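You operate a simulated robot arm through the tools that you are given. There is no shell and no other tool. Be economical: measure what you need, move in short steps, check, and stop when the job is done.

The job below is to be done with a simulated two-armed robot. You get a single attempt, and the scene is never put back.

## Task
Fill the water well to its mark and draw one damp strip.
Fine: pour from the orange-handled cup and put it back; blue keeper over the roll; white slide right out; lay the gummed strip on the peg plate and be done before it dries. Set down upright: orange-handled cup.

The check looks at the end state, three seconds after you hand in, the way a careful person would. Anything else that was tipped, shoved, dropped, spilled or broken makes it a failure.

## Robot
Two 7-joint arms with two-finger parallel grippers on one trunk, on a base that drives. Base frame: it is fixed to the floor where the robot stands at the start and does not move with it; the origin is under the middle of the robot, x ahead of it, y to its left, z up. Lengths are in mm, angles in degrees, forces in N, time in s.
The left shoulder is at the start at [70, 163, 1220], the right one opposite. With the tool pointing down near the work surface each hand reaches from about 360 to 880 mm from the robot's upright axis, wherever it stands, measured 20 degrees to its own side. Places, roughly: blue keeper [1000, -100, 900]; top of the peg plate [800, 100, 800]; water well [700, -100, 800]; white slide [800, -100, 900]. Payload 3.43 kg a hand.
The TCP of each hand is the grasp point between the finger pads, 34 mm short of the fingertips. In the tool frame z runs along the fingers and y along their closing line. The gripper opens to 128 mm. The fingers are 24 mm wide and 12 mm thick; the gripper's body (48 by 130 mm) begins 96 mm behind the TCP.
Orientation is that of the tool frame in the base frame, as a unit quaternion [x, y, z, w]. With the fingers straight down and closing along the base's y, the tool's x points along the base's -x, its y along +y and its z along -z.

## Interface
- The arms move only by the tool drive_tool. It takes "left_series", "right_series" or both (then of equal length, played together; a hand with none holds still); each is a list that holds one entry, the list of rows, each a list of 7 numbers: the shift along the base's x, y, z in mm, then the turn, a rotation vector about the base's x, y, z in degrees, then the finger opening in mm, from 0 to 128. In form: [[[dx, dy, dz, wx, wy, wz, gripper], ...]]. A call has 1 to 20 rows; each row shifts and turns the commanded pose from where the row before left it. A row lasts 0.2 s, in which the tool goes at most 50 mm and 8.6 degrees; a call with a longer step from one row to the next is refused whole, and so is a gripper value outside its range. Where a pose cannot be reached the arm comes as near as it can. A force on the tool above 90 N (or 10 N above the force at the start of the call, whichever is more), or a blocked arm, ends the call early, and 0.2 s more pass. The fingers move at their own pace (about 153 mm/s each) and stop on an object; they squeeze with about 33 N. The grip force told is the motor's: it shows also when the fingers shut on nothing. Time passes only in rows, and 0.2 s behind the last, so rows that do not move let the fingers close. The reply holds the time, the measured pose of the TCP, the force on the tool along the base axes, the opening and the grip force, in the units named above and with some noise, with the torque about the TCP (base axes, N m) and any sound that the robot's microphone picked up.
- Cameras (640 x 400 px; columns grow to the right, rows downward): "scene" is now at [139.2, -11.6, 1452.6]; the picture's right is [-0.21, -0.98, 0.00], its down [-0.53, 0.11, -0.84] and it looks along [0.82, -0.18, -0.54] (base axes); focal length 264 px, centre (320, 200). "left" rides on the left gripper at [76, 11, -160] in its tool frame; the picture's right is [-0.15, 0.99, 0.00], its down [-0.88, -0.13, -0.46] and it looks along [-0.45, -0.07, 0.89] (tool axes); focal length 234 px, centre (320, 200). "right" rides on the right gripper at [76, -11, -160] in its tool frame; the picture's right is [0.15, 0.99, 0.00], its down [-0.88, 0.13, -0.46] and it looks along [-0.45, 0.07, 0.89] (tool axes); focal length 234 px, centre (320, 200). There is no depth. A picture from a camera that has moved, and an enlarged one, comes with that camera's place and axes in the base frame and with its lens. The place of the scene camera against the robot may be out by one fixed shift of up to 12 mm in any direction.
- capture(camera): a new picture of that camera. It takes no simulated time.
- raise_lower(by): slides the trunk up (or, below 0, down) by that many mm; the arms and the scene camera ride with it, the base frame stays. It gives what a move gives, with no picture.
- drive_base(legs): drives the robot by 1 to 6 legs, each [ahead, left, turn to the left] in mm, mm and degrees, along the robot's own axes; the way and the turn of a leg run together, so that a leg with both is an arc; at most 1500 mm and 180 degrees a leg. The arms and the cameras ride along, it lands a little off, and it stops where it bumps. It gives what a move gives.
- turn_head(pan, tilt): turns the head with the scene camera to pan (to the left, within 86 degrees either way) and tilt (down, from -29 to 69), counted from straight ahead of the robot. It gives what a move gives.
- close_up(camera, box): a new picture of the part [left, top, right, bottom] of that camera's present view, enlarged. It takes no simulated time.
- close_job(): hands the job in; it is judged then, once.

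Work in short steps. Places have to be worked out from the pictures, the camera data and where the tool is seen: move nearer, look again, correct. Check each grasp and each placing, and mend what went wrong. You have 120 turns and 100 pictures in all, those below and enlarged ones among them. Open the grippers and draw the arms clear of the work before you hand the job in, unless the task says otherwise.

The tools are called after "Call:" as name(argument=value, ...) on one line, values as JSON. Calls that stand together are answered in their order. drive_tool: Moves the arms, as the interface text tells. Its arguments: {"type":"object","properties":{"left_series":{"type":"array","items":{"type":"array","items":{"type":"array","items":{"type":"number"}}}},"right_series":{"type":"array","items":{"type":"array","items":{"type":"array","items":{"type":"number"}}}}},"required":[]} The other tools are called the same way: raise_lower (by) slides the trunk up or down; drive_base (legs) drives the base; turn_head (pan, tilt) turns the head that bears the scene camera; capture (camera) takes a picture; close_up (camera, box) takes an enlarged picture of a part of a camera's view; close_job () hands the job in.

At the start:

```text
t: 0.0
left_tcp_pos: [689.8, 173.1, 1218.8]
left_tool_rot: [0.0, 1.0, 0.0, 0.0]
left_wrist_force: [0.3, 0.7, -0.5]
left_moment: [-0.02, 0.0, 0.0]
left_opening: 128.1
left_finger_force: 0.0
right_tcp_pos: [481.9, -199.1, 1236.6]
right_tool_rot: [0.001, 1.0, -0.001, 0.0]
right_wrist_force: [-0.5, -0.2, 0.3]
right_moment: [-0.04, -0.01, 0.0]
right_opening: 128.0
right_finger_force: 0.1
trunk travel left (down, up): [-700.0, 240.0]
robot x, y, heading: [0.4, 0.1, -0.0]
head pan, tilt: [-12.2, 32.8]
```

scene: 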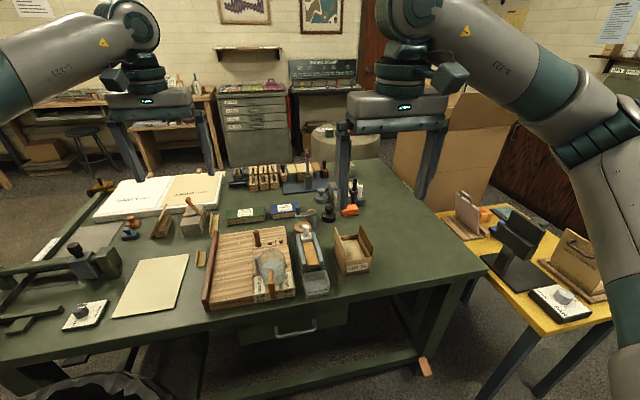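
right: 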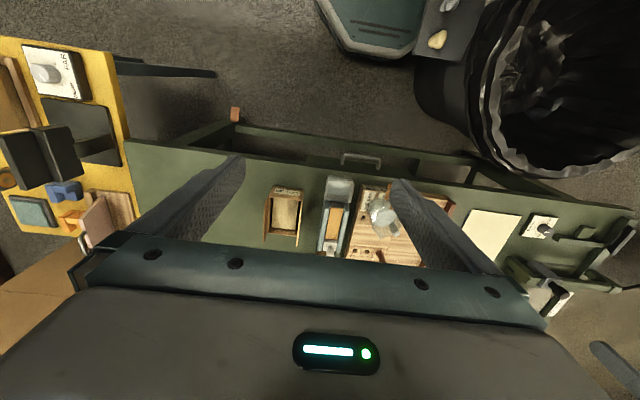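
left: 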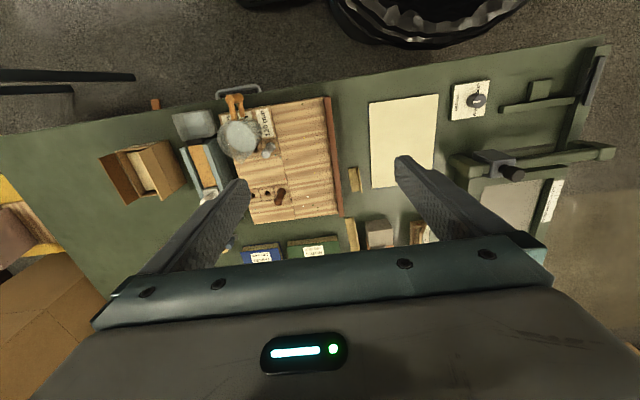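

The first pictures show the bench with a tape machine, a peg board and a jug, but too small to read. I take enlarged views of the work area.

Call:
close_up(camera="scene", box=[200, 180, 400, 305])

Call:
close_up(camera="left", box=[80, 70, 360, 245])

Call:
close_up(camera="scene", box=[400, 180, 620, 330])

```text
3.20 times, centred on (300, 242) of scene
camera zoom: at [139.2, -11.6, 1452.6], right [-0.21, -0.98, 0.0], down [-0.53, 0.11, -0.84], along [0.82, -0.18, -0.54], focal length 845 px, centre (384, 64)
```

zoom: 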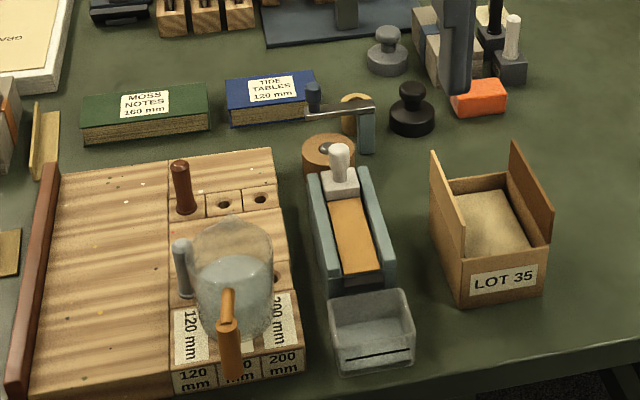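

```text
2.29 times, centred on (220, 158) of left
camera zoom: at [613.5, 184.8, 1377.9], right [0.15, 0.99, 0.0], down [0.88, -0.13, 0.46], along [0.45, -0.07, -0.89], focal length 535 px, centre (549, 297)
```

zoom: 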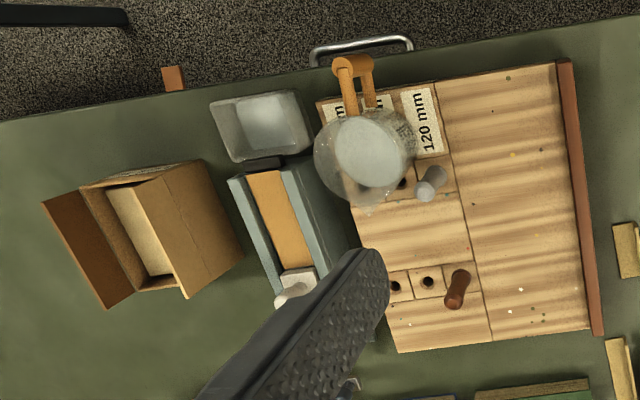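

```text
2.67 times, centred on (510, 255) of scene
camera zoom: at [139.2, -11.6, 1452.6], right [-0.21, -0.98, 0.0], down [-0.53, 0.11, -0.84], along [0.82, -0.18, -0.54], focal length 704 px, centre (-187, 53)
```

zoom: 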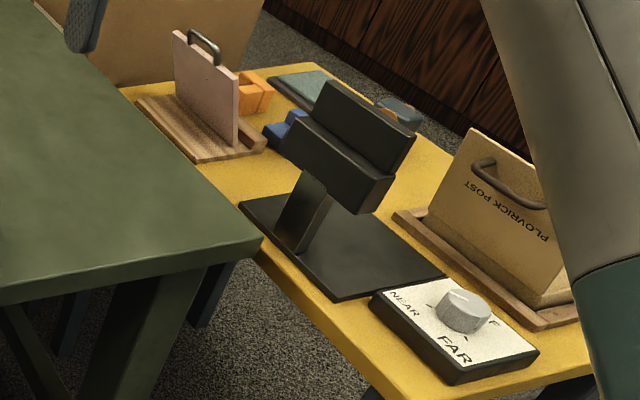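

The machine has a clear well with a mark line, a white-knobbed slide, and a blue-knobbed swing arm by the roll. I draw both hands back a little so nothing blocks the view, and aim the head at the work.

Call:
drive_tool(left_series=[[[-40, 20, 0, 0, 0, 0, 128], [-40, 20, 0, 0, 0, 0, 128], [-40, 20, 0, 0, 0, 0, 128], [-40, 20, 0, 0, 0, 0, 128], [-40, 20, 0, 0, 0, 0, 128]]], right_series=[[[0, -20, 0, 0, 0, 0, 128], [0, -20, 0, 0, 0, 0, 128], [0, -20, 0, 0, 0, 0, 128], [0, -20, 0, 0, 0, 0, 128], [0, -20, 0, 0, 0, 0, 128]]])

Call:
turn_head(pan=-5, tilt=42)

Call:
capture(camera="scene")

Call:
close_up(camera="scene", box=[240, 100, 420, 212])

```text
t: 1.2
left_tcp_pos: [487.3, 272.9, 1219.0]
left_tool_rot: [0.0, 1.0, 0.0, 0.001]
left_wrist_force: [-0.8, 0.1, 0.2]
left_moment: [-0.01, -0.07, 0.01]
left_opening: 127.9
left_finger_force: 0.1
right_tcp_pos: [479.1, -298.0, 1238.2]
right_tool_rot: [0.0, 1.0, 0.001, 0.001]
right_wrist_force: [0.2, 0.9, 0.1]
right_moment: [0.0, -0.02, 0.0]
right_opening: 128.0
right_finger_force: 0.0
trunk travel left (down, up): [-700.0, 240.0]
robot x, y, heading: [-0.4, -0.7, 0.2]
head pan, tilt: [-12.2, 32.8]
```

```text
t: 1.9
left_tcp_pos: [490.9, 271.4, 1218.7]
left_tool_rot: [-0.001, 1.0, 0.0, 0.0]
left_wrist_force: [1.0, -0.3, 0.3]
left_moment: [0.0, 0.01, -0.01]
left_opening: 128.0
left_finger_force: 0.0
right_tcp_pos: [481.1, -299.5, 1237.5]
right_tool_rot: [0.0, 1.0, -0.001, 0.0]
right_wrist_force: [0.7, 0.0, 0.5]
right_moment: [0.0, 0.05, -0.02]
right_opening: 127.8
right_finger_force: 0.0
trunk travel left (down, up): [-700.0, 240.0]
robot x, y, heading: [2.3, 1.7, -0.1]
head pan, tilt: [-5.0, 42.0]
```

```text
93 pictures are left
camera scene: at [135.7, -0.2, 1438.7], right [-0.09, -1.0, 0.0], down [-0.67, 0.06, -0.74], along [0.74, -0.07, -0.67], focal length 264 px, centre (320, 200)
```

scene: 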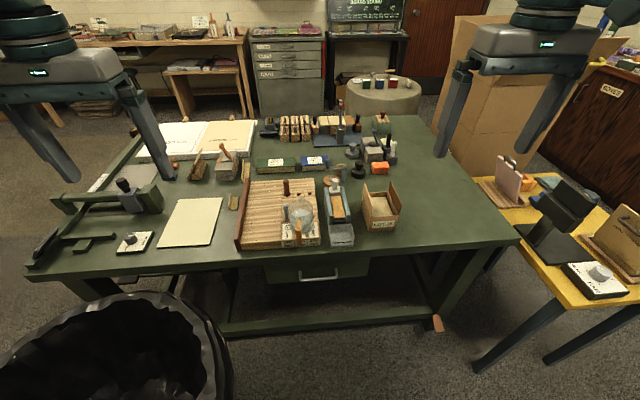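

```text
3.56 times, centred on (330, 156) of scene
camera zoom: at [135.7, -0.2, 1438.7], right [-0.09, -1.0, 0.0], down [-0.67, 0.06, -0.74], along [0.74, -0.07, -0.67], focal length 938 px, centre (284, 356)
```

zoom: 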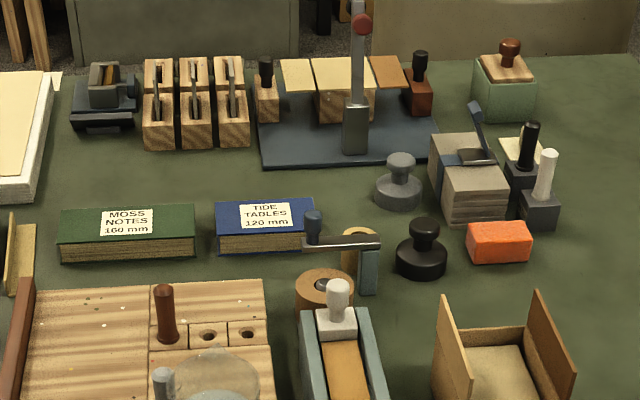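

Positions agree roughly with the places given. I bring the right hand over in front of the machine for a nearer look, and the left over the peg plate.

Call:
drive_tool(left_series=[[[10, -25, -15, 0, 0, 0, 128], [10, -25, -15, 0, 0, 0, 128], [10, -20, -15, 0, 0, 0, 128], [10, -20, -15, 0, 0, 0, 128], [10, -20, -15, 0, 0, 0, 128], [10, -10, -15, 0, 0, 0, 128]]], right_series=[[[10, 35, -20, 0, 0, 0, 128], [10, 35, -20, 0, 0, 0, 128], [10, 35, -20, 0, 0, 0, 128], [10, 35, -20, 0, 0, 0, 128], [10, 30, -20, 0, 0, 0, 128], [10, 30, -20, 0, 0, 0, 128]]])

Call:
capture(camera="right")

Call:
capture(camera="left")

```text
t: 3.3
left_tcp_pos: [551.3, 153.9, 1126.4]
left_tool_rot: [-0.001, 1.0, -0.001, 0.0]
left_wrist_force: [-0.1, 0.2, -0.1]
left_moment: [-0.03, 0.03, 0.0]
left_opening: 127.7
left_finger_force: 0.0
right_tcp_pos: [543.2, -97.0, 1117.3]
right_tool_rot: [0.0, 1.0, 0.0, -0.001]
right_wrist_force: [-0.2, 0.4, -0.4]
right_moment: [-0.01, 0.03, 0.01]
right_opening: 128.0
right_finger_force: 0.0
trunk travel left (down, up): [-700.0, 240.0]
robot x, y, heading: [1.6, 0.9, 0.2]
head pan, tilt: [-5.0, 42.0]
```

```text
91 pictures are left
camera right: at [468.1, -107.2, 1278.0], right [-0.15, 0.99, 0.0], down [0.88, 0.13, 0.45], along [0.45, 0.07, -0.89], focal length 234 px, centre (320, 200)
```

right: 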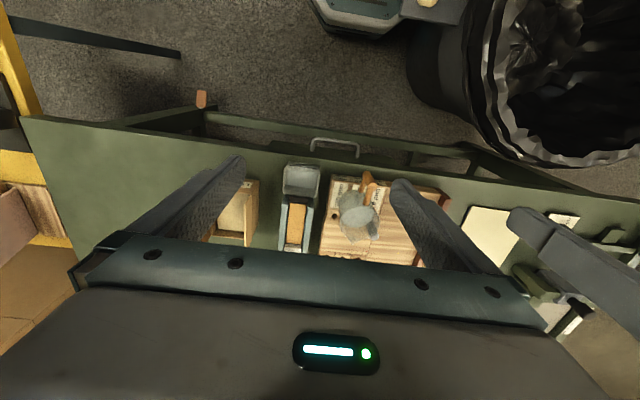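

```text
90 pictures are left
camera left: at [474.9, 166.2, 1285.9], right [0.15, 0.99, 0.0], down [0.88, -0.13, 0.45], along [0.45, -0.07, -0.89], focal length 234 px, centre (320, 200)
```

left: 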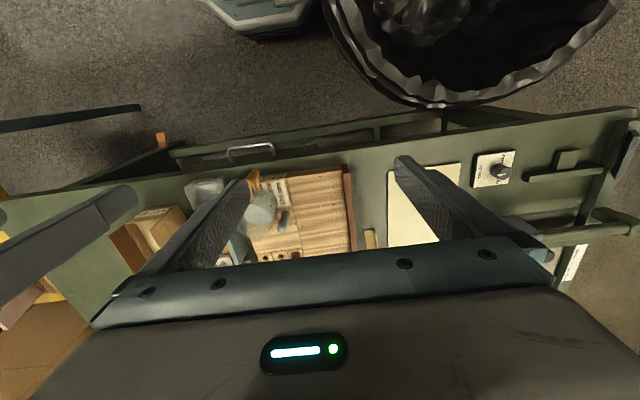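

The wrist camera looks ahead of itself, so I push the right hand forward and lower for a closer view of the machine, and move the left aside.

Call:
drive_tool(left_series=[[[-10, 25, 0, 0, 0, 0, 128], [-10, 25, 0, 0, 0, 0, 128], [-10, 25, 0, 0, 0, 0, 128], [-10, 25, 0, 0, 0, 0, 128], [0, 20, 0, 0, 0, 0, 128]]], right_series=[[[40, 0, -20, 0, 0, 0, 128], [40, 0, -20, 0, 0, 0, 128], [40, 0, -20, 0, 0, 0, 128], [40, 0, -20, 0, 0, 0, 128], [10, 0, 0, 0, 0, 0, 128]]])

Call:
close_up(camera="right", box=[120, 60, 440, 260])

Call:
close_up(camera="scene", box=[225, 160, 425, 285])

```text
t: 4.5
left_tcp_pos: [509.4, 273.6, 1127.8]
left_tool_rot: [0.0, 1.0, -0.001, 0.0]
left_wrist_force: [-0.3, 0.5, 0.2]
left_moment: [0.03, 0.01, -0.01]
left_opening: 128.1
left_finger_force: 0.1
right_tcp_pos: [712.7, -97.8, 1035.6]
right_tool_rot: [0.0, 1.0, 0.0, 0.0]
right_wrist_force: [-0.6, -0.3, 0.1]
right_moment: [0.0, 0.0, -0.01]
right_opening: 128.1
right_finger_force: 0.1
trunk travel left (down, up): [-700.0, 240.0]
robot x, y, heading: [-0.9, -3.3, 0.1]
head pan, tilt: [-5.0, 42.0]
```

```text
2.00 times, centred on (280, 160) of right
camera zoom: at [635.4, -109.2, 1196.0], right [-0.15, 0.99, 0.0], down [0.88, 0.13, 0.46], along [0.45, 0.07, -0.89], focal length 468 px, centre (400, 280)
```

zoom: 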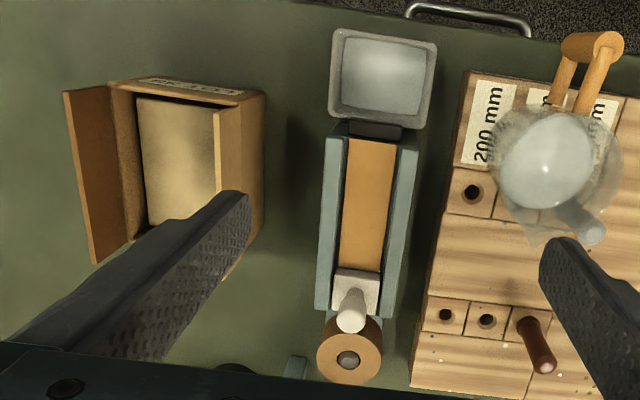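

```text
3.20 times, centred on (325, 222) of scene
camera zoom: at [134.6, 0.5, 1438.8], right [-0.09, -1.0, 0.0], down [-0.67, 0.06, -0.74], along [0.74, -0.07, -0.67], focal length 845 px, centre (304, 128)
```

zoom: 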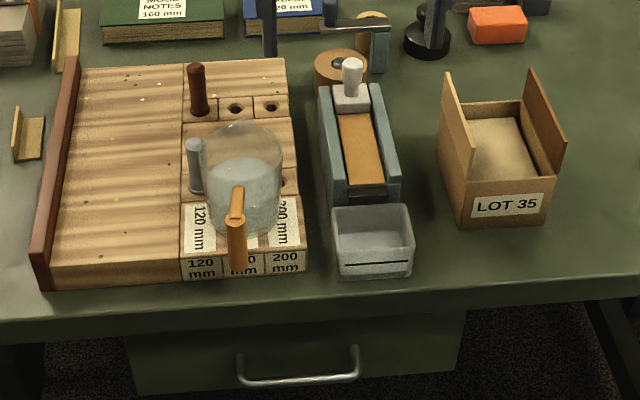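

The roll and keeper lie just below the hand's edge in this view. I push the hand further on to see the keeper.

Call:
drive_tool(right_series=[[[40, -10, 0, 0, 0, 0, 128], [40, -10, 0, 0, 0, 0, 128], [40, -10, 0, 0, 0, 0, 128]]])

Call:
close_up(camera="right", box=[200, 40, 440, 250])

Call:
close_up(camera="scene", box=[310, 155, 370, 195])

Call:
close_up(camera="scene", box=[280, 190, 370, 250])

```text
t: 5.3
left_tcp_pos: [510.1, 280.0, 1126.0]
left_tool_rot: [-0.001, 1.0, -0.004, 0.0]
left_wrist_force: [0.5, 1.5, -0.2]
left_moment: [-0.2, -0.01, -0.01]
left_opening: 128.0
left_finger_force: 0.1
right_tcp_pos: [828.3, -123.5, 1041.0]
right_tool_rot: [-0.001, 1.0, -0.004, 0.002]
right_wrist_force: [1.0, -5.3, 0.0]
right_moment: [0.73, 0.07, -0.02]
right_opening: 127.7
right_finger_force: 0.1
trunk travel left (down, up): [-700.0, 240.0]
robot x, y, heading: [-0.3, 1.5, -0.3]
head pan, tilt: [-5.0, 42.0]
```

```text
1.90 times, centred on (320, 145) of right
camera zoom: at [751.1, -133.7, 1200.4], right [-0.15, 0.99, -0.01], down [0.88, 0.14, 0.46], along [0.45, 0.06, -0.89], focal length 446 px, centre (320, 305)
```

zoom: 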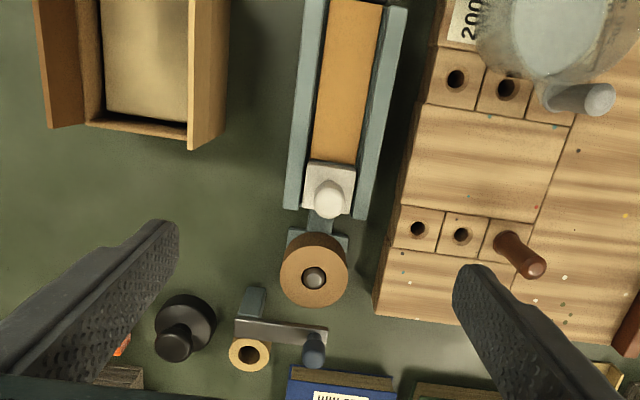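

```text
10.00 times, centred on (340, 175) of scene
camera zoom: at [134.4, 8.5, 1438.7], right [-0.09, -1.0, 0.01], down [-0.67, 0.05, -0.74], along [0.74, -0.07, -0.67], focal length 2640 px, centre (120, 450)
```

zoom: 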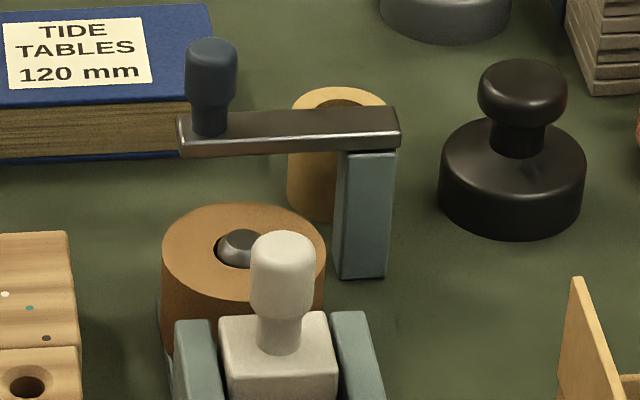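

```text
6.67 times, centred on (325, 220) of scene
camera zoom: at [134.4, 8.5, 1438.7], right [-0.09, -1.0, 0.01], down [-0.67, 0.05, -0.74], along [0.74, -0.07, -0.67], focal length 1760 px, centre (287, 67)
```

zoom: 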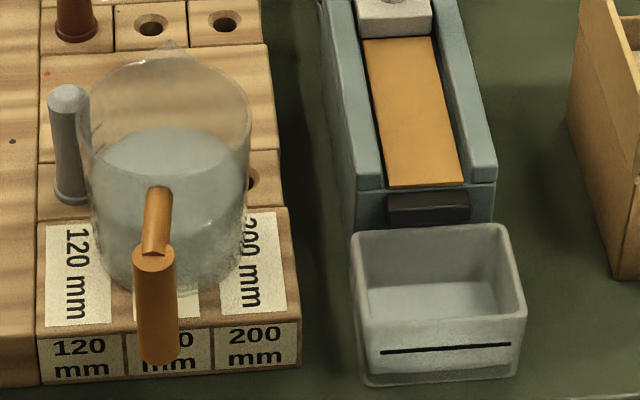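

The keeper's arm pivots on the post behind and to the right of the roll. I put its knob near (937,-112,900), the pivot near (948,-166) and the roll near (907,-119). That is past reach from here, so I drive 150 mm ahead; the base stays well clear of the bench.

Call:
drive_base(legs=[[150, 0, 0]])

Call:
close_up(camera="right", box=[200, 40, 440, 250])

Call:
capture(camera="scene")

```text
t: 6.7
left_tcp_pos: [634.4, 271.4, 1129.0]
left_tool_rot: [-0.015, 1.0, 0.0, 0.001]
left_wrist_force: [-0.4, -0.7, 0.6]
left_moment: [0.04, 0.06, 0.04]
left_opening: 127.8
left_finger_force: 0.0
right_tcp_pos: [963.3, -120.6, 1039.5]
right_tool_rot: [-0.014, 1.0, 0.002, 0.0]
right_wrist_force: [-1.3, -0.7, -0.1]
right_moment: [0.07, -0.04, 0.01]
right_opening: 128.0
right_finger_force: 0.1
trunk travel left (down, up): [-700.0, 240.0]
robot x, y, heading: [134.5, -14.8, 1.6]
head pan, tilt: [-5.0, 42.0]
```

```text
1.90 times, centred on (320, 145) of right
camera zoom: at [888.5, -134.3, 1199.0], right [-0.17, 0.98, 0.0], down [0.88, 0.15, 0.46], along [0.45, 0.08, -0.89], focal length 446 px, centre (320, 305)
```

zoom: 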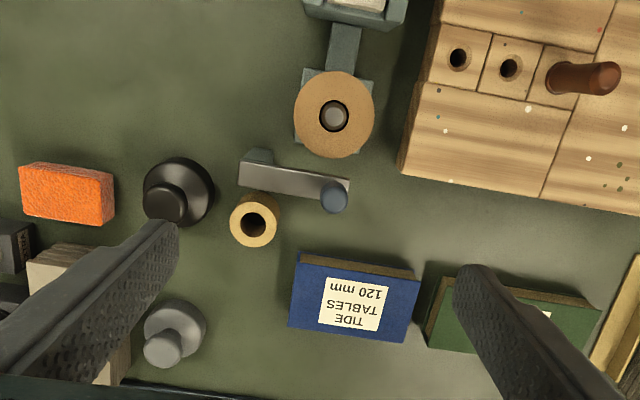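

```text
83 pictures are left
camera scene: at [268.2, -13.4, 1438.9], right [-0.06, -1.0, 0.0], down [-0.67, 0.04, -0.74], along [0.74, -0.04, -0.67], focal length 264 px, centre (320, 200)
```

scene: 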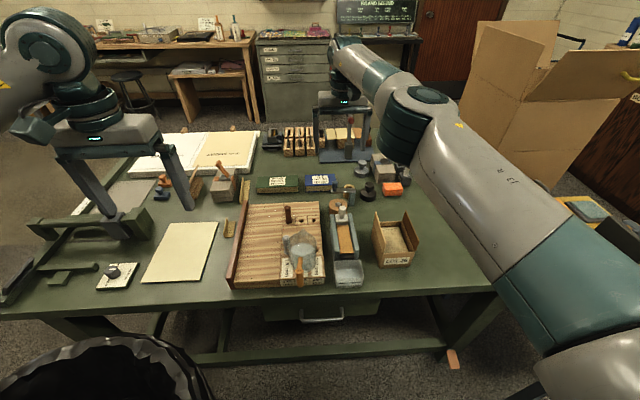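

Two wrist views put the knob nearer (970,-110,850), while the scene view gave 902 for its height. I lower the hand 80 mm and look again to settle it.

Call:
drive_tool(right_series=[[[0, 0, -20, 0, 0, 0, 128], [0, 0, -20, 0, 0, 0, 128], [0, 0, -20, 0, 0, 0, 128], [0, 0, -20, 0, 0, 0, 128], [0, 0, 0, 0, 0, 0, 128]]])

Call:
close_up(camera="right", box=[200, 40, 440, 250])

Call:
close_up(camera="scene", box=[310, 170, 380, 220])

```text
t: 7.9
left_tcp_pos: [635.7, 273.6, 1128.5]
left_tool_rot: [-0.016, 1.0, -0.001, -0.001]
left_wrist_force: [-0.2, 1.1, 0.2]
left_moment: [-0.03, 0.02, 0.01]
left_opening: 128.1
left_finger_force: 0.0
right_tcp_pos: [965.0, -118.9, 959.2]
right_tool_rot: [-0.014, 1.0, 0.0, 0.0]
right_wrist_force: [0.1, -0.5, -0.5]
right_moment: [0.0, 0.0, -0.02]
right_opening: 128.0
right_finger_force: 0.0
trunk travel left (down, up): [-700.0, 240.0]
robot x, y, heading: [133.6, -12.2, 1.5]
head pan, tilt: [-5.0, 42.0]
```

```text
1.90 times, centred on (320, 145) of right
camera zoom: at [889.0, -131.1, 1118.7], right [-0.17, 0.98, 0.0], down [0.88, 0.15, 0.46], along [0.45, 0.08, -0.89], focal length 446 px, centre (320, 305)
```

zoom: 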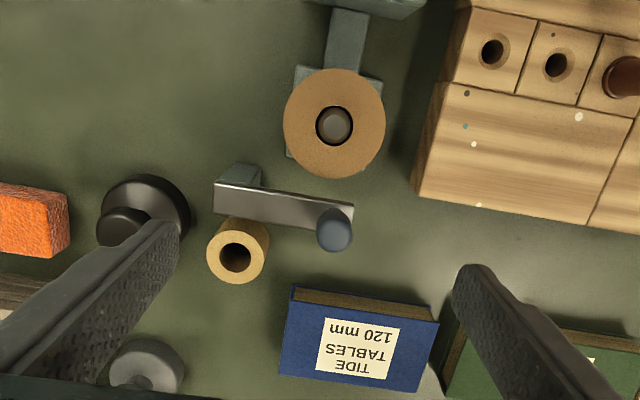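

```text
8.00 times, centred on (345, 195) of scene
camera zoom: at [269.1, -9.8, 1438.7], right [-0.06, -1.0, 0.0], down [-0.67, 0.04, -0.74], along [0.74, -0.04, -0.67], focal length 2112 px, centre (120, 240)
```

zoom: 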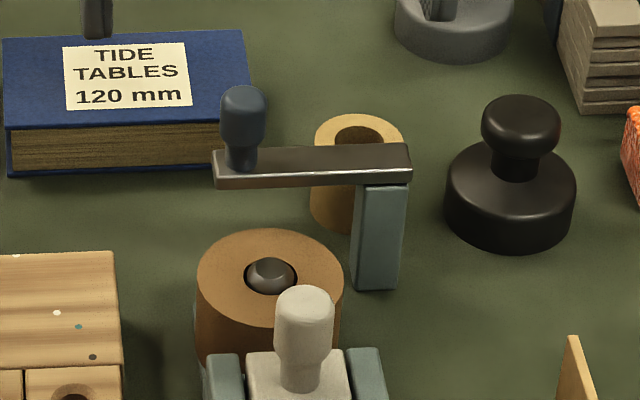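

The views now agree: knob top at (963,-108,883), pivot (957,-167), roll centre (913,-118), so a 42° swing towards me brings it over the roll. I go behind the knob with the fingers shut.

Call:
drive_tool(right_series=[[[12, 3, 0, 0, 0, 0, 60], [12, 2, 0, 0, 0, 0, 0], [12, 1, 0, 0, 0, 0, 0], [0, 0, 0, 0, 0, 0, 0], [0, 0, 0, 0, 0, 0, 0]]])

Call:
close_up(camera="scene", box=[310, 170, 380, 220])

```text
t: 9.1
left_tcp_pos: [635.0, 273.2, 1127.2]
left_tool_rot: [-0.015, 1.0, 0.0, 0.001]
left_wrist_force: [0.3, -1.0, -1.3]
left_moment: [0.01, 0.01, -0.02]
left_opening: 127.9
left_finger_force: 0.0
right_tcp_pos: [964.9, -119.7, 959.2]
right_tool_rot: [-0.014, 1.0, 0.0, 0.001]
right_wrist_force: [-0.2, 0.0, 0.5]
right_moment: [0.0, -0.01, -0.03]
right_opening: 0.0
right_finger_force: 32.9
right hand out of reach, approached as far as the arm can: row 1, 2, 3
trunk travel left (down, up): [-700.0, 240.0]
robot x, y, heading: [133.8, -15.4, 1.6]
head pan, tilt: [-5.0, 42.0]
```

```text
8.00 times, centred on (345, 195) of scene
camera zoom: at [269.4, -10.3, 1438.7], right [-0.06, -1.0, 0.0], down [-0.67, 0.04, -0.74], along [0.74, -0.04, -0.67], focal length 2112 px, centre (120, 240)
```

zoom: 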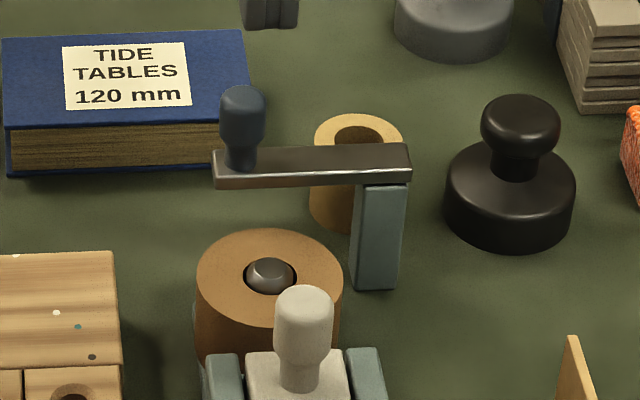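

The arm is at its limit, so I drive 75 mm further ahead; the finger tips at 925 clear everything there.

Call:
drive_base(legs=[[75, 0, -1.5]])

Call:
close_up(camera="scene", box=[280, 140, 420, 240])

```text
t: 10.3
left_tcp_pos: [670.2, 275.2, 1127.6]
left_tool_rot: [-0.028, 1.0, -0.001, 0.0]
left_wrist_force: [-0.6, 0.2, 0.2]
left_moment: [0.03, 0.0, 0.01]
left_opening: 128.1
left_finger_force: 0.1
right_tcp_pos: [1009.4, -105.5, 957.3]
right_tool_rot: [-0.027, 1.0, 0.0, -0.001]
right_wrist_force: [0.2, -0.3, 0.1]
right_moment: [-0.02, 0.0, -0.01]
right_opening: 0.0
right_finger_force: 32.3
trunk travel left (down, up): [-700.0, 240.0]
robot x, y, heading: [177.3, -23.8, 3.5]
head pan, tilt: [-5.0, 42.0]
stopped in leg 1: the robot was blocked; the commanded pose is now the measured one
```

```text
4.00 times, centred on (350, 190) of scene
camera zoom: at [311.7, -17.2, 1438.6], right [-0.03, -1.0, 0.0], down [-0.67, 0.02, -0.74], along [0.74, -0.02, -0.67], focal length 1056 px, centre (200, 240)
```

zoom: 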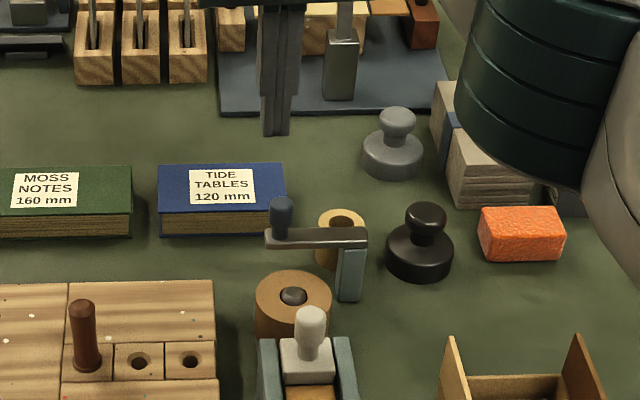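

The base bumped something at about 43 mm, but the bench things look unmoved and the knob measures the same place. The hand now stands behind it at x 1009, so I lower to z 891.

Call:
drive_tool(right_series=[[[0, -2, -20, 0, 0, 0, 0], [0, -2, -20, 0, 0, 0, 0], [0, 0, -20, 0, 0, 0, 0], [0, 0, -6, 0, 0, 0, 0]]])

Call:
close_up(camera="scene", box=[300, 160, 370, 210])

Call:
turn_head(pan=10, tilt=60)

Call:
capture(camera="scene")

```text
t: 11.3
left_tcp_pos: [671.2, 274.2, 1127.7]
left_tool_rot: [-0.029, 1.0, 0.0, -0.001]
left_wrist_force: [-0.4, 0.1, 0.3]
left_moment: [-0.02, 0.0, 0.03]
left_opening: 127.9
left_finger_force: 0.1
right_tcp_pos: [1006.1, -107.1, 891.4]
right_tool_rot: [-0.028, 1.0, -0.001, -0.001]
right_wrist_force: [-0.3, 0.4, 0.1]
right_moment: [0.01, 0.03, -0.03]
right_opening: 0.2
right_finger_force: 33.0
right hand out of reach, approached as far as the arm can: row 4
trunk travel left (down, up): [-700.0, 240.0]
robot x, y, heading: [176.6, -24.9, 3.1]
head pan, tilt: [-5.0, 42.0]
```

```text
8.00 times, centred on (335, 185) of scene
camera zoom: at [312.4, -17.9, 1438.6], right [-0.03, -1.0, 0.0], down [-0.67, 0.02, -0.74], along [0.74, -0.02, -0.67], focal length 2112 px, centre (200, 320)
```

zoom: 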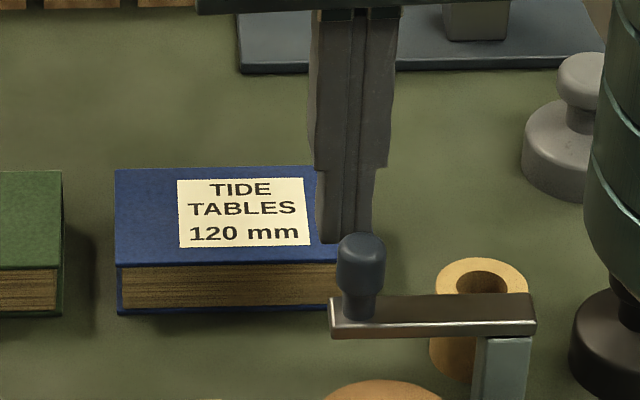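

```text
t: 12.1
left_tcp_pos: [670.2, 275.2, 1127.2]
left_tool_rot: [-0.029, 1.0, 0.0, 0.0]
left_wrist_force: [0.1, 0.3, 1.0]
left_moment: [0.03, 0.02, 0.0]
left_opening: 127.7
left_finger_force: 0.0
right_tcp_pos: [1007.0, -106.6, 891.8]
right_tool_rot: [-0.028, 1.0, -0.001, -0.001]
right_wrist_force: [0.2, 1.6, -0.3]
right_moment: [-0.03, -0.02, -0.03]
right_opening: 0.0
right_finger_force: 33.1
trunk travel left (down, up): [-700.0, 240.0]
robot x, y, heading: [176.1, -27.5, 3.2]
head pan, tilt: [10.0, 60.0]
```

```text
77 pictures are left
camera scene: at [293.4, 0.1, 1414.9], right [0.23, -0.97, 0.0], down [-0.84, -0.2, -0.5], along [0.49, 0.11, -0.87], focal length 264 px, centre (320, 200)
```

scene: 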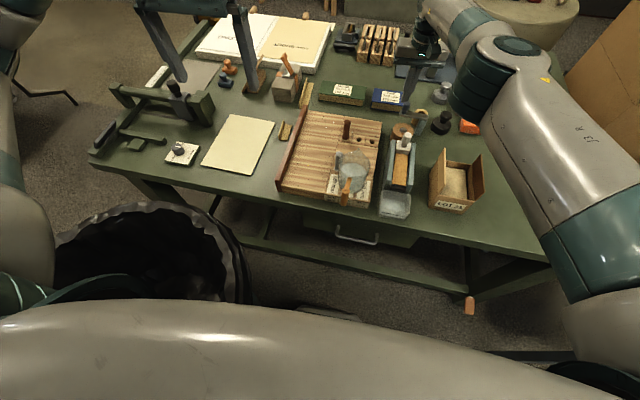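

The bumped thing was likely the bin, which stands upright, so I'll not go further that way. The finger is behind the knob, slightly to its right; I push it towards me along the arc.

Call:
drive_tool(right_series=[[[-10, 0, 0, 0, 0, 0, 0], [-10, 0, 0, 0, 0, 0, 0], [-8, 0, 0, 0, 0, 0, 0], [-8, -2, 0, 0, 0, 0, 0], [-8, -3, 0, 0, 0, 0, 0], [-8, -4, 0, 0, 0, 0, 0], [-8, -4, 0, 0, 0, 0, 0]]])

Call:
turn_head(pan=-5, tilt=42)

Call:
close_up(camera="scene", box=[300, 160, 370, 210])

```text
t: 13.7
left_tcp_pos: [669.9, 274.7, 1127.2]
left_tool_rot: [-0.029, 1.0, 0.0, -0.001]
left_wrist_force: [-0.2, 0.1, 0.1]
left_moment: [0.03, 0.02, 0.02]
left_opening: 128.0
left_finger_force: 0.0
right_tcp_pos: [945.6, -120.9, 891.9]
right_tool_rot: [-0.028, 1.0, 0.0, -0.001]
right_wrist_force: [0.0, 1.1, 0.8]
right_moment: [0.0, 0.01, 0.04]
right_opening: 0.1
right_finger_force: 32.2
trunk travel left (down, up): [-700.0, 240.0]
robot x, y, heading: [180.9, -26.3, 3.2]
head pan, tilt: [10.0, 60.0]
```

```text
t: 14.5
left_tcp_pos: [669.4, 275.3, 1126.9]
left_tool_rot: [-0.029, 1.0, -0.001, 0.001]
left_wrist_force: [-0.2, -0.2, 0.6]
left_moment: [0.0, 0.01, -0.01]
left_opening: 127.8
left_finger_force: 0.0
right_tcp_pos: [945.5, -120.1, 890.9]
right_tool_rot: [-0.028, 1.0, 0.0, 0.0]
right_wrist_force: [-0.1, 1.1, 0.1]
right_moment: [0.0, -0.01, 0.02]
right_opening: 0.0
right_finger_force: 33.0
trunk travel left (down, up): [-700.0, 240.0]
robot x, y, heading: [175.8, -22.5, 3.4]
head pan, tilt: [-5.0, 42.0]
```

```text
8.00 times, centred on (335, 185) of scene
camera zoom: at [312.1, -17.5, 1438.6], right [-0.03, -1.0, 0.0], down [-0.67, 0.02, -0.74], along [0.74, -0.02, -0.67], focal length 2112 px, centre (200, 320)
```

zoom: 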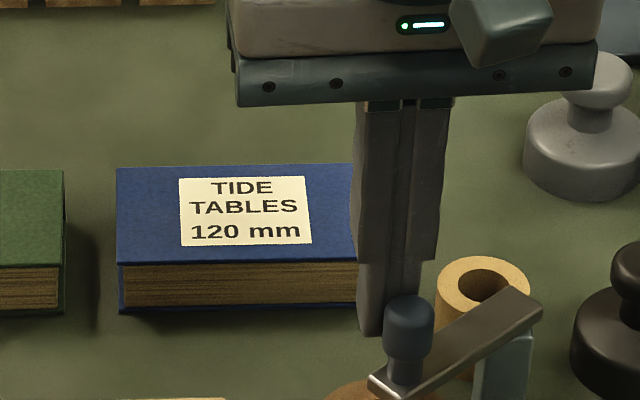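

The arm swings freely and is nearly over the roll. I look lower in the scene to judge it against the spindle.

Call:
close_up(camera="scene", box=[310, 185, 380, 235])

```text
8.00 times, centred on (345, 210) of scene
camera zoom: at [312.1, -17.5, 1438.6], right [-0.03, -1.0, 0.0], down [-0.67, 0.02, -0.74], along [0.74, -0.02, -0.67], focal length 2112 px, centre (120, 120)
```

zoom: 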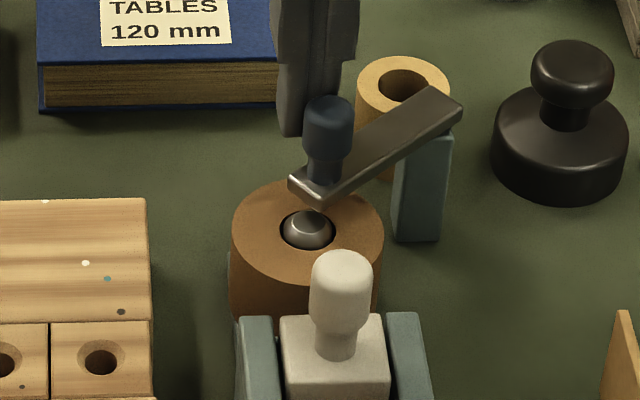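

The arm lies over the roll, a few degrees short of the spindle by my reckoning. I push about 7 mm more, then back off, rise and check from above.

Call:
drive_tool(right_series=[[[-4, -2, 0, 0, 0, 0, 0], [-3, -2, 0, 0, 0, 0, 0], [0, 0, 0, 0, 0, 0, 0], [12, 0, 0, 0, 0, 0, 0], [12, 0, 10, 0, 0, 0, 0], [0, 0, 30, 0, 0, 0, 0], [0, 0, 30, 0, 0, 0, 0], [-10, 0, 30, 0, 0, 0, 40], [-20, 0, 20, 0, 0, 0, 128], [-10, 0, 0, 0, 0, 0, 128]]])

Call:
close_up(camera="right", box=[220, 60, 420, 220])

Call:
close_up(camera="scene", box=[310, 185, 380, 235])

```text
t: 16.7
left_tcp_pos: [669.3, 275.7, 1126.5]
left_tool_rot: [-0.029, 1.0, 0.001, -0.001]
left_wrist_force: [-1.0, 0.1, 0.1]
left_moment: [-0.01, 0.0, -0.04]
left_opening: 127.8
left_finger_force: 0.1
right_tcp_pos: [923.2, -123.4, 1012.2]
right_tool_rot: [-0.028, 1.0, 0.0, 0.0]
right_wrist_force: [-0.5, 0.9, 0.7]
right_moment: [0.01, 0.03, 0.01]
right_opening: 127.9
right_finger_force: 0.0
trunk travel left (down, up): [-700.0, 240.0]
robot x, y, heading: [180.5, -22.3, 3.5]
head pan, tilt: [-5.0, 42.0]
```

```text
2.50 times, centred on (320, 140) of right
camera zoom: at [848.3, -137.4, 1172.2], right [-0.2, 0.98, 0.0], down [0.87, 0.18, 0.45], along [0.44, 0.09, -0.89], focal length 585 px, centre (320, 350)
```

zoom: 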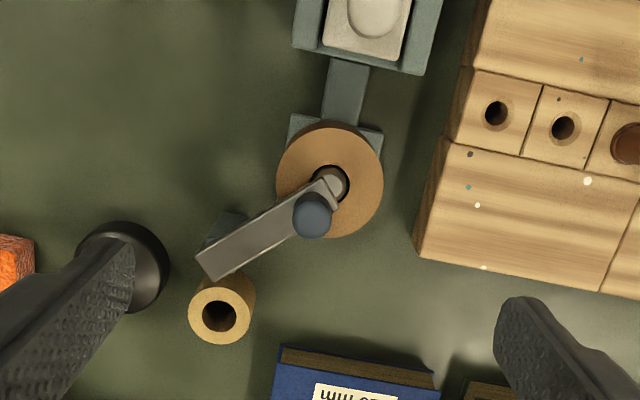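

```text
8.00 times, centred on (345, 210) of scene
camera zoom: at [312.6, -17.6, 1438.6], right [-0.03, -1.0, 0.0], down [-0.67, 0.02, -0.74], along [0.74, -0.02, -0.67], focal length 2112 px, centre (120, 120)
```

zoom: 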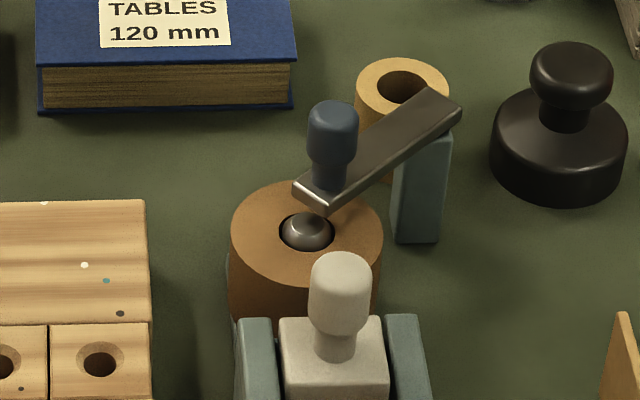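

From above, the keeper's tip sits over the spindle. Next is the cup: I drive back 200 mm for room to hold the hand level and take out the heading.

Call:
drive_base(legs=[[-200, 0, -3]])

Call:
capture(camera="scene")

Call:
close_up(camera="scene", box=[270, 190, 380, 260])

```text
t: 18.3
left_tcp_pos: [490.9, 242.8, 1127.9]
left_tool_rot: [-0.001, 1.0, 0.0, -0.001]
left_wrist_force: [0.1, -0.2, -0.2]
left_moment: [-0.01, -0.01, -0.02]
left_opening: 128.3
left_finger_force: 0.0
right_tcp_pos: [722.1, -169.2, 1011.9]
right_tool_rot: [0.0, 1.0, 0.001, -0.001]
right_wrist_force: [-0.8, 0.1, 0.3]
right_moment: [-0.02, 0.0, -0.03]
right_opening: 128.0
right_finger_force: 0.0
trunk travel left (down, up): [-700.0, 240.0]
robot x, y, heading: [-20.2, -30.0, 0.3]
head pan, tilt: [-5.0, 42.0]
```

```text
72 pictures are left
camera scene: at [117.3, -30.8, 1438.6], right [-0.08, -1.0, 0.0], down [-0.67, 0.06, -0.74], along [0.74, -0.06, -0.67], focal length 264 px, centre (320, 200)
```

scene: 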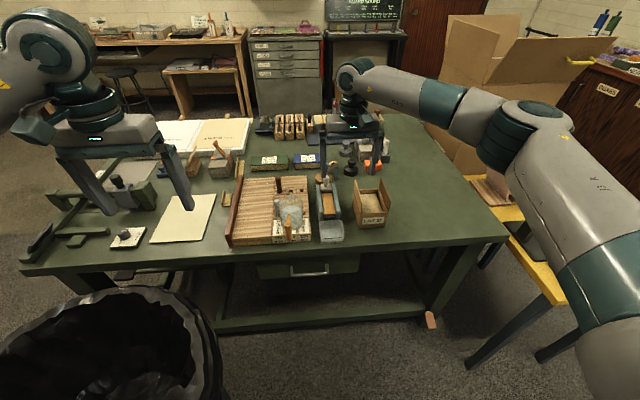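

```text
5.71 times, centred on (325, 225) of scene
camera zoom: at [117.3, -30.8, 1438.6], right [-0.08, -1.0, 0.0], down [-0.67, 0.06, -0.74], along [0.74, -0.06, -0.67], focal length 1508 px, centre (291, 57)
```

zoom: 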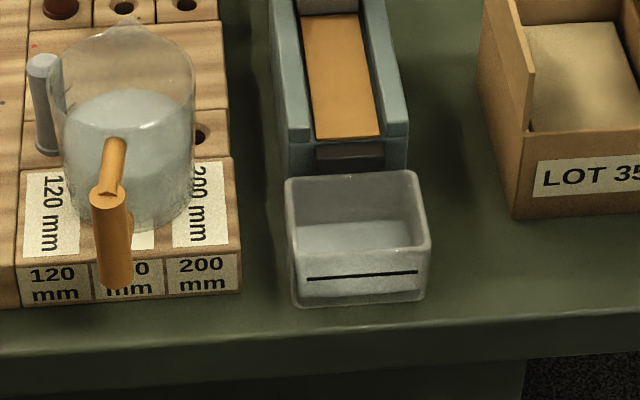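

The well looks empty, with its mark about halfway up. I now pull the right hand back and tip it up until the fingers point ahead and 30° down, for the upright bar of the cup's handle near (618,10,865).

Call:
drive_tool(right_series=[[[-30, 10, 5, 0, -7.5, 0, 128], [-30, 15, 5, 0, -7.5, 0, 128], [-30, 20, 0, 0, -7.5, 0, 100], [-30, 20, 0, 0, -7.5, 0, 80], [-30, 20, 0, 0, -7.5, 0, 70], [-30, 20, 0, 0, -7.5, 0, 70], [-30, 20, 0, 0, -7.5, 0, 70], [-30, 15, 0, 0, -7.5, 0, 70]]])

Call:
capture(camera="right")

Call:
capture(camera="scene")

```text
t: 20.1
left_tcp_pos: [488.1, 245.2, 1127.1]
left_tool_rot: [-0.002, 1.0, -0.002, 0.0]
left_wrist_force: [-1.0, 0.4, 0.3]
left_moment: [-0.05, -0.01, -0.05]
left_opening: 128.1
left_finger_force: 0.0
right_tcp_pos: [479.6, -26.5, 1022.2]
right_tool_rot: [-0.003, 0.866, -0.001, 0.5]
right_wrist_force: [-0.1, 0.4, -0.5]
right_moment: [-0.03, -0.06, 0.0]
right_opening: 70.1
right_finger_force: 0.1
trunk travel left (down, up): [-700.0, 240.0]
robot x, y, heading: [-16.4, -32.6, 0.3]
head pan, tilt: [-5.0, 42.0]
```

```text
70 pictures are left
camera right: at [303.2, -37.8, 1035.7], right [-0.08, 0.99, -0.13], down [0.04, 0.14, 0.99], along [1.0, 0.07, -0.05], focal length 234 px, centre (320, 200)
```

right: 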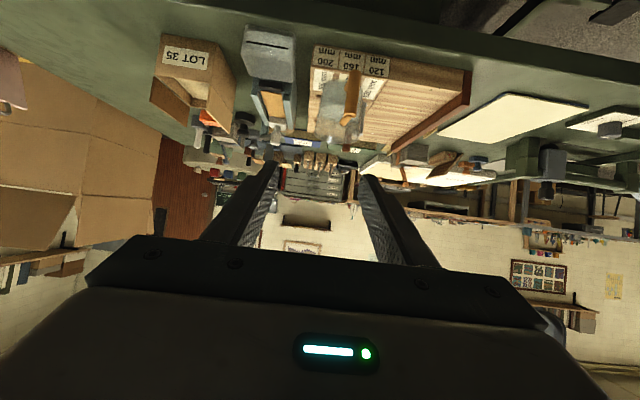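

```text
69 pictures are left
camera scene: at [115.2, -26.9, 1438.9], right [-0.08, -1.0, 0.0], down [-0.67, 0.05, -0.74], along [0.74, -0.06, -0.67], focal length 264 px, centre (320, 200)
```

scene: 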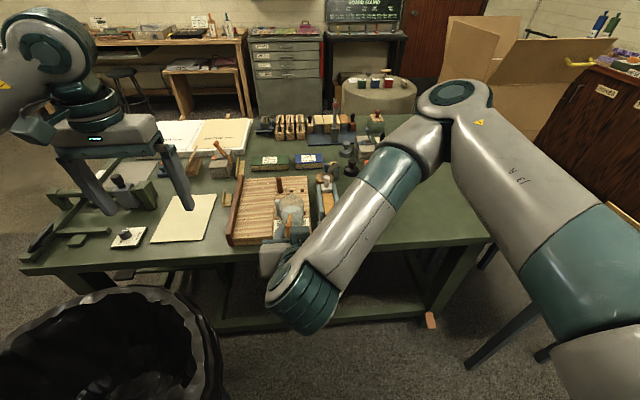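

The hand holds this attitude well. I enlarge the view to fix the handle's bar.

Call:
close_up(camera="right", box=[230, 30, 410, 170])

```text
2.86 times, centred on (320, 100) of right
camera zoom: at [303.2, -37.8, 1035.7], right [-0.08, 0.99, -0.13], down [0.04, 0.14, 0.99], along [1.0, 0.07, -0.05], focal length 669 px, centre (320, 486)
```

zoom: 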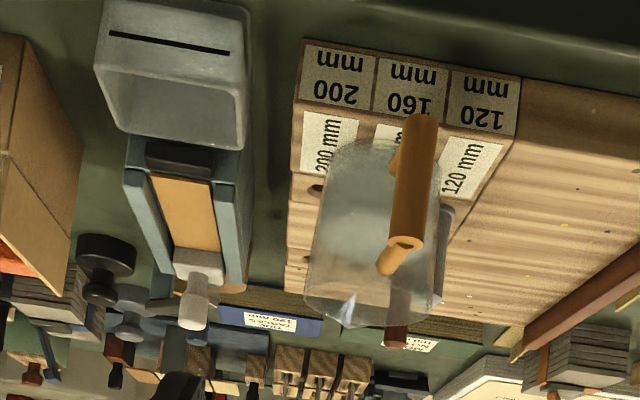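

The bar is at (619,9), from z 835 to 897 and about 19 mm thick; the spout lies beyond it and a touch to the right, so I yaw -6°. I go to a pre-grasp 75 mm short of the bar.

Call:
drive_tool(right_series=[[[15, 9, -25, 0, 0, -2, 70], [15, 9, -25, 0, 0, -2, 70], [15, 8, -25, 0, 0, -2, 70], [15, 8, -25, 0, 0, 0, 70], [15, 8, -19, 0, 0, 0, 70], [0, 0, 0, 0, 0, 0, 70]]])

Call:
capture(camera="right")

Call:
close_up(camera="scene", box=[240, 180, 380, 270])

```text
t: 21.5
left_tcp_pos: [489.3, 243.4, 1127.5]
left_tool_rot: [-0.002, 1.0, 0.0, 0.0]
left_wrist_force: [0.2, 0.2, 0.7]
left_moment: [-0.03, 0.02, 0.02]
left_opening: 128.1
left_finger_force: 0.0
right_tcp_pos: [556.9, 13.5, 903.2]
right_tool_rot: [0.045, 0.865, -0.027, 0.498]
right_wrist_force: [0.0, 0.4, -0.1]
right_moment: [-0.01, -0.01, -0.01]
right_opening: 70.1
right_finger_force: 0.1
trunk travel left (down, up): [-700.0, 240.0]
robot x, y, heading: [-16.4, -29.4, 0.3]
head pan, tilt: [-5.0, 42.0]
```

```text
67 pictures are left
camera right: at [379.1, 20.9, 918.4], right [0.03, 0.99, -0.13], down [0.06, 0.13, 0.99], along [1.0, -0.04, -0.06], focal length 234 px, centre (320, 200)
```

right: 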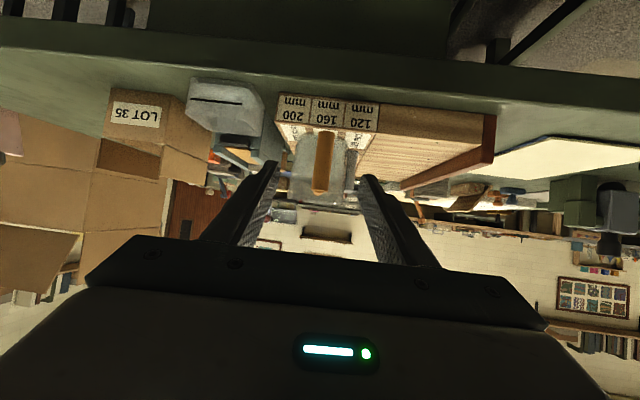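

```text
4.44 times, centred on (310, 225) of scene
camera zoom: at [116.6, -31.0, 1438.7], right [-0.08, -1.0, 0.0], down [-0.67, 0.06, -0.74], along [0.74, -0.06, -0.67], focal length 1173 px, centre (364, 89)
```

zoom: 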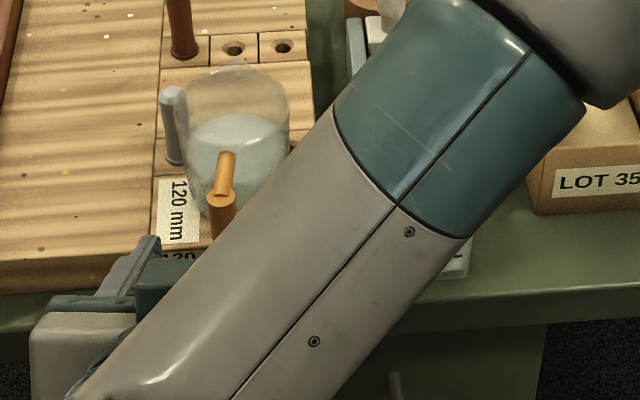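

The bar stands centred between the fingers, at y about 11. I advance to it, close, and wait for the grip.

Call:
drive_tool(right_series=[[[13, 0, -8, 0, 0, 0, 70], [13, 0, -8, 0, 0, 0, 70], [13, -1, -8, 0, 0, 0, 70], [12, 0, -7, 0, 0, 0, 70], [0, 0, 0, 0, 0, 0, 50], [0, 0, 0, 0, 0, 0, 35]]])

Call:
close_up(camera="right", box=[240, 60, 400, 220])

Call:
capture(camera="left")

```text
t: 22.9
left_tcp_pos: [490.7, 242.4, 1126.7]
left_tool_rot: [-0.002, 1.0, 0.0, 0.0]
left_wrist_force: [0.6, 0.4, 0.5]
left_moment: [0.03, -0.03, -0.01]
left_opening: 128.1
left_finger_force: 0.0
right_tcp_pos: [607.9, 13.3, 872.4]
right_tool_rot: [0.044, 0.866, -0.027, 0.498]
right_wrist_force: [-1.1, -0.6, 0.3]
right_moment: [0.01, 0.05, 0.03]
right_opening: 34.9
right_finger_force: 0.0
trunk travel left (down, up): [-700.0, 240.0]
robot x, y, heading: [-17.6, -32.3, 0.2]
head pan, tilt: [-5.0, 42.0]
```

```text
2.50 times, centred on (320, 140) of right
camera zoom: at [431.0, 20.6, 887.3], right [0.03, 0.99, -0.13], down [0.06, 0.13, 0.99], along [1.0, -0.04, -0.06], focal length 585 px, centre (320, 350)
```

zoom: 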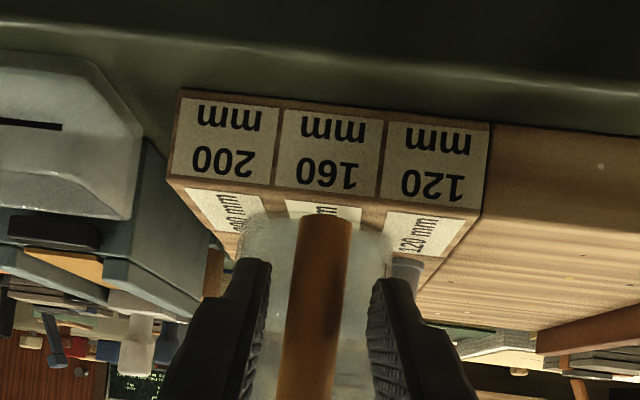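

```text
64 pictures are left
camera left: at [414.3, 254.2, 1287.1], right [0.14, 0.99, 0.0], down [0.88, -0.13, 0.45], along [0.45, -0.07, -0.89], focal length 234 px, centre (320, 200)
```

left: 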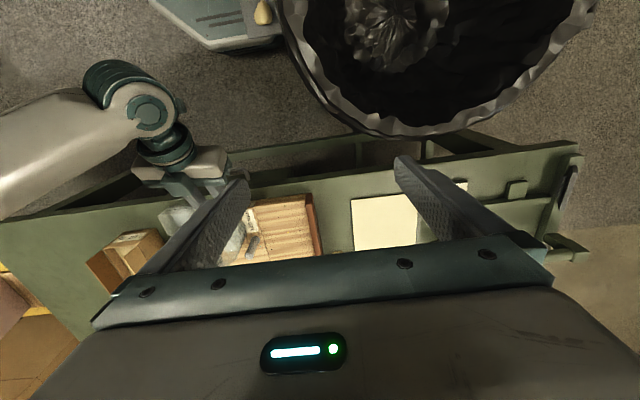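

The bar is between the pads with the cup body clear of the tips. I note this pose (608,13,872) for putting the cup back, and close.

Call:
drive_tool(right_series=[[[0, 0, 0, 0, 0, 0, 22], [0, 0, 0, 0, 0, 0, 10], [0, 0, 0, 0, 0, 0, 0], [0, 0, 0, 0, 0, 0, 0]]])

Call:
drive_tool(right_series=[[[0, 0, 4, 0, 0, 0, 0], [0, 0, 6, 0, 0, 0, 0], [0, 0, 10, 0, 0, 0, 0], [0, 0, 0, 0, 0, 0, 0]]])

Call:
close_up(camera="scene", box=[240, 180, 380, 270])

```text
t: 23.9
left_tcp_pos: [491.0, 241.8, 1126.7]
left_tool_rot: [-0.001, 1.0, 0.0, -0.001]
left_wrist_force: [0.2, 0.1, 0.1]
left_moment: [0.03, -0.02, 0.0]
left_opening: 127.9
left_finger_force: 0.1
right_tcp_pos: [607.9, 13.8, 873.0]
right_tool_rot: [0.045, 0.865, -0.027, 0.499]
right_wrist_force: [-0.8, 0.3, 0.4]
right_moment: [0.08, 0.0, 0.01]
right_opening: 16.9
right_finger_force: 33.3
trunk travel left (down, up): [-700.0, 240.0]
robot x, y, heading: [-16.7, -28.7, 0.3]
head pan, tilt: [-5.0, 42.0]
```

```text
t: 24.9
left_tcp_pos: [490.0, 241.8, 1127.0]
left_tool_rot: [-0.002, 1.0, -0.001, 0.0]
left_wrist_force: [-0.5, 0.8, 0.6]
left_moment: [-0.02, -0.01, 0.02]
left_opening: 128.1
left_finger_force: 0.0
right_tcp_pos: [607.2, 11.1, 894.1]
right_tool_rot: [0.044, 0.866, -0.026, 0.498]
right_wrist_force: [-0.2, 0.2, -2.2]
right_moment: [0.03, 0.19, 0.03]
right_opening: 17.4
right_finger_force: 32.9
trunk travel left (down, up): [-700.0, 240.0]
robot x, y, heading: [-18.5, -29.2, 0.5]
head pan, tilt: [-5.0, 42.0]
```

```text
4.44 times, centred on (310, 225) of scene
camera zoom: at [117.2, -30.6, 1438.6], right [-0.08, -1.0, 0.0], down [-0.67, 0.06, -0.74], along [0.74, -0.06, -0.67], focal length 1173 px, centre (364, 89)
```

zoom: 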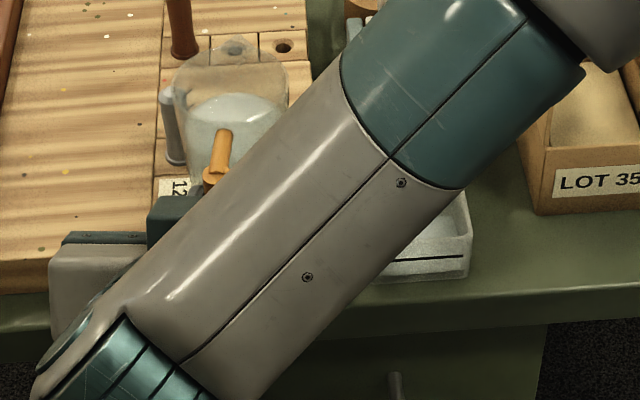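

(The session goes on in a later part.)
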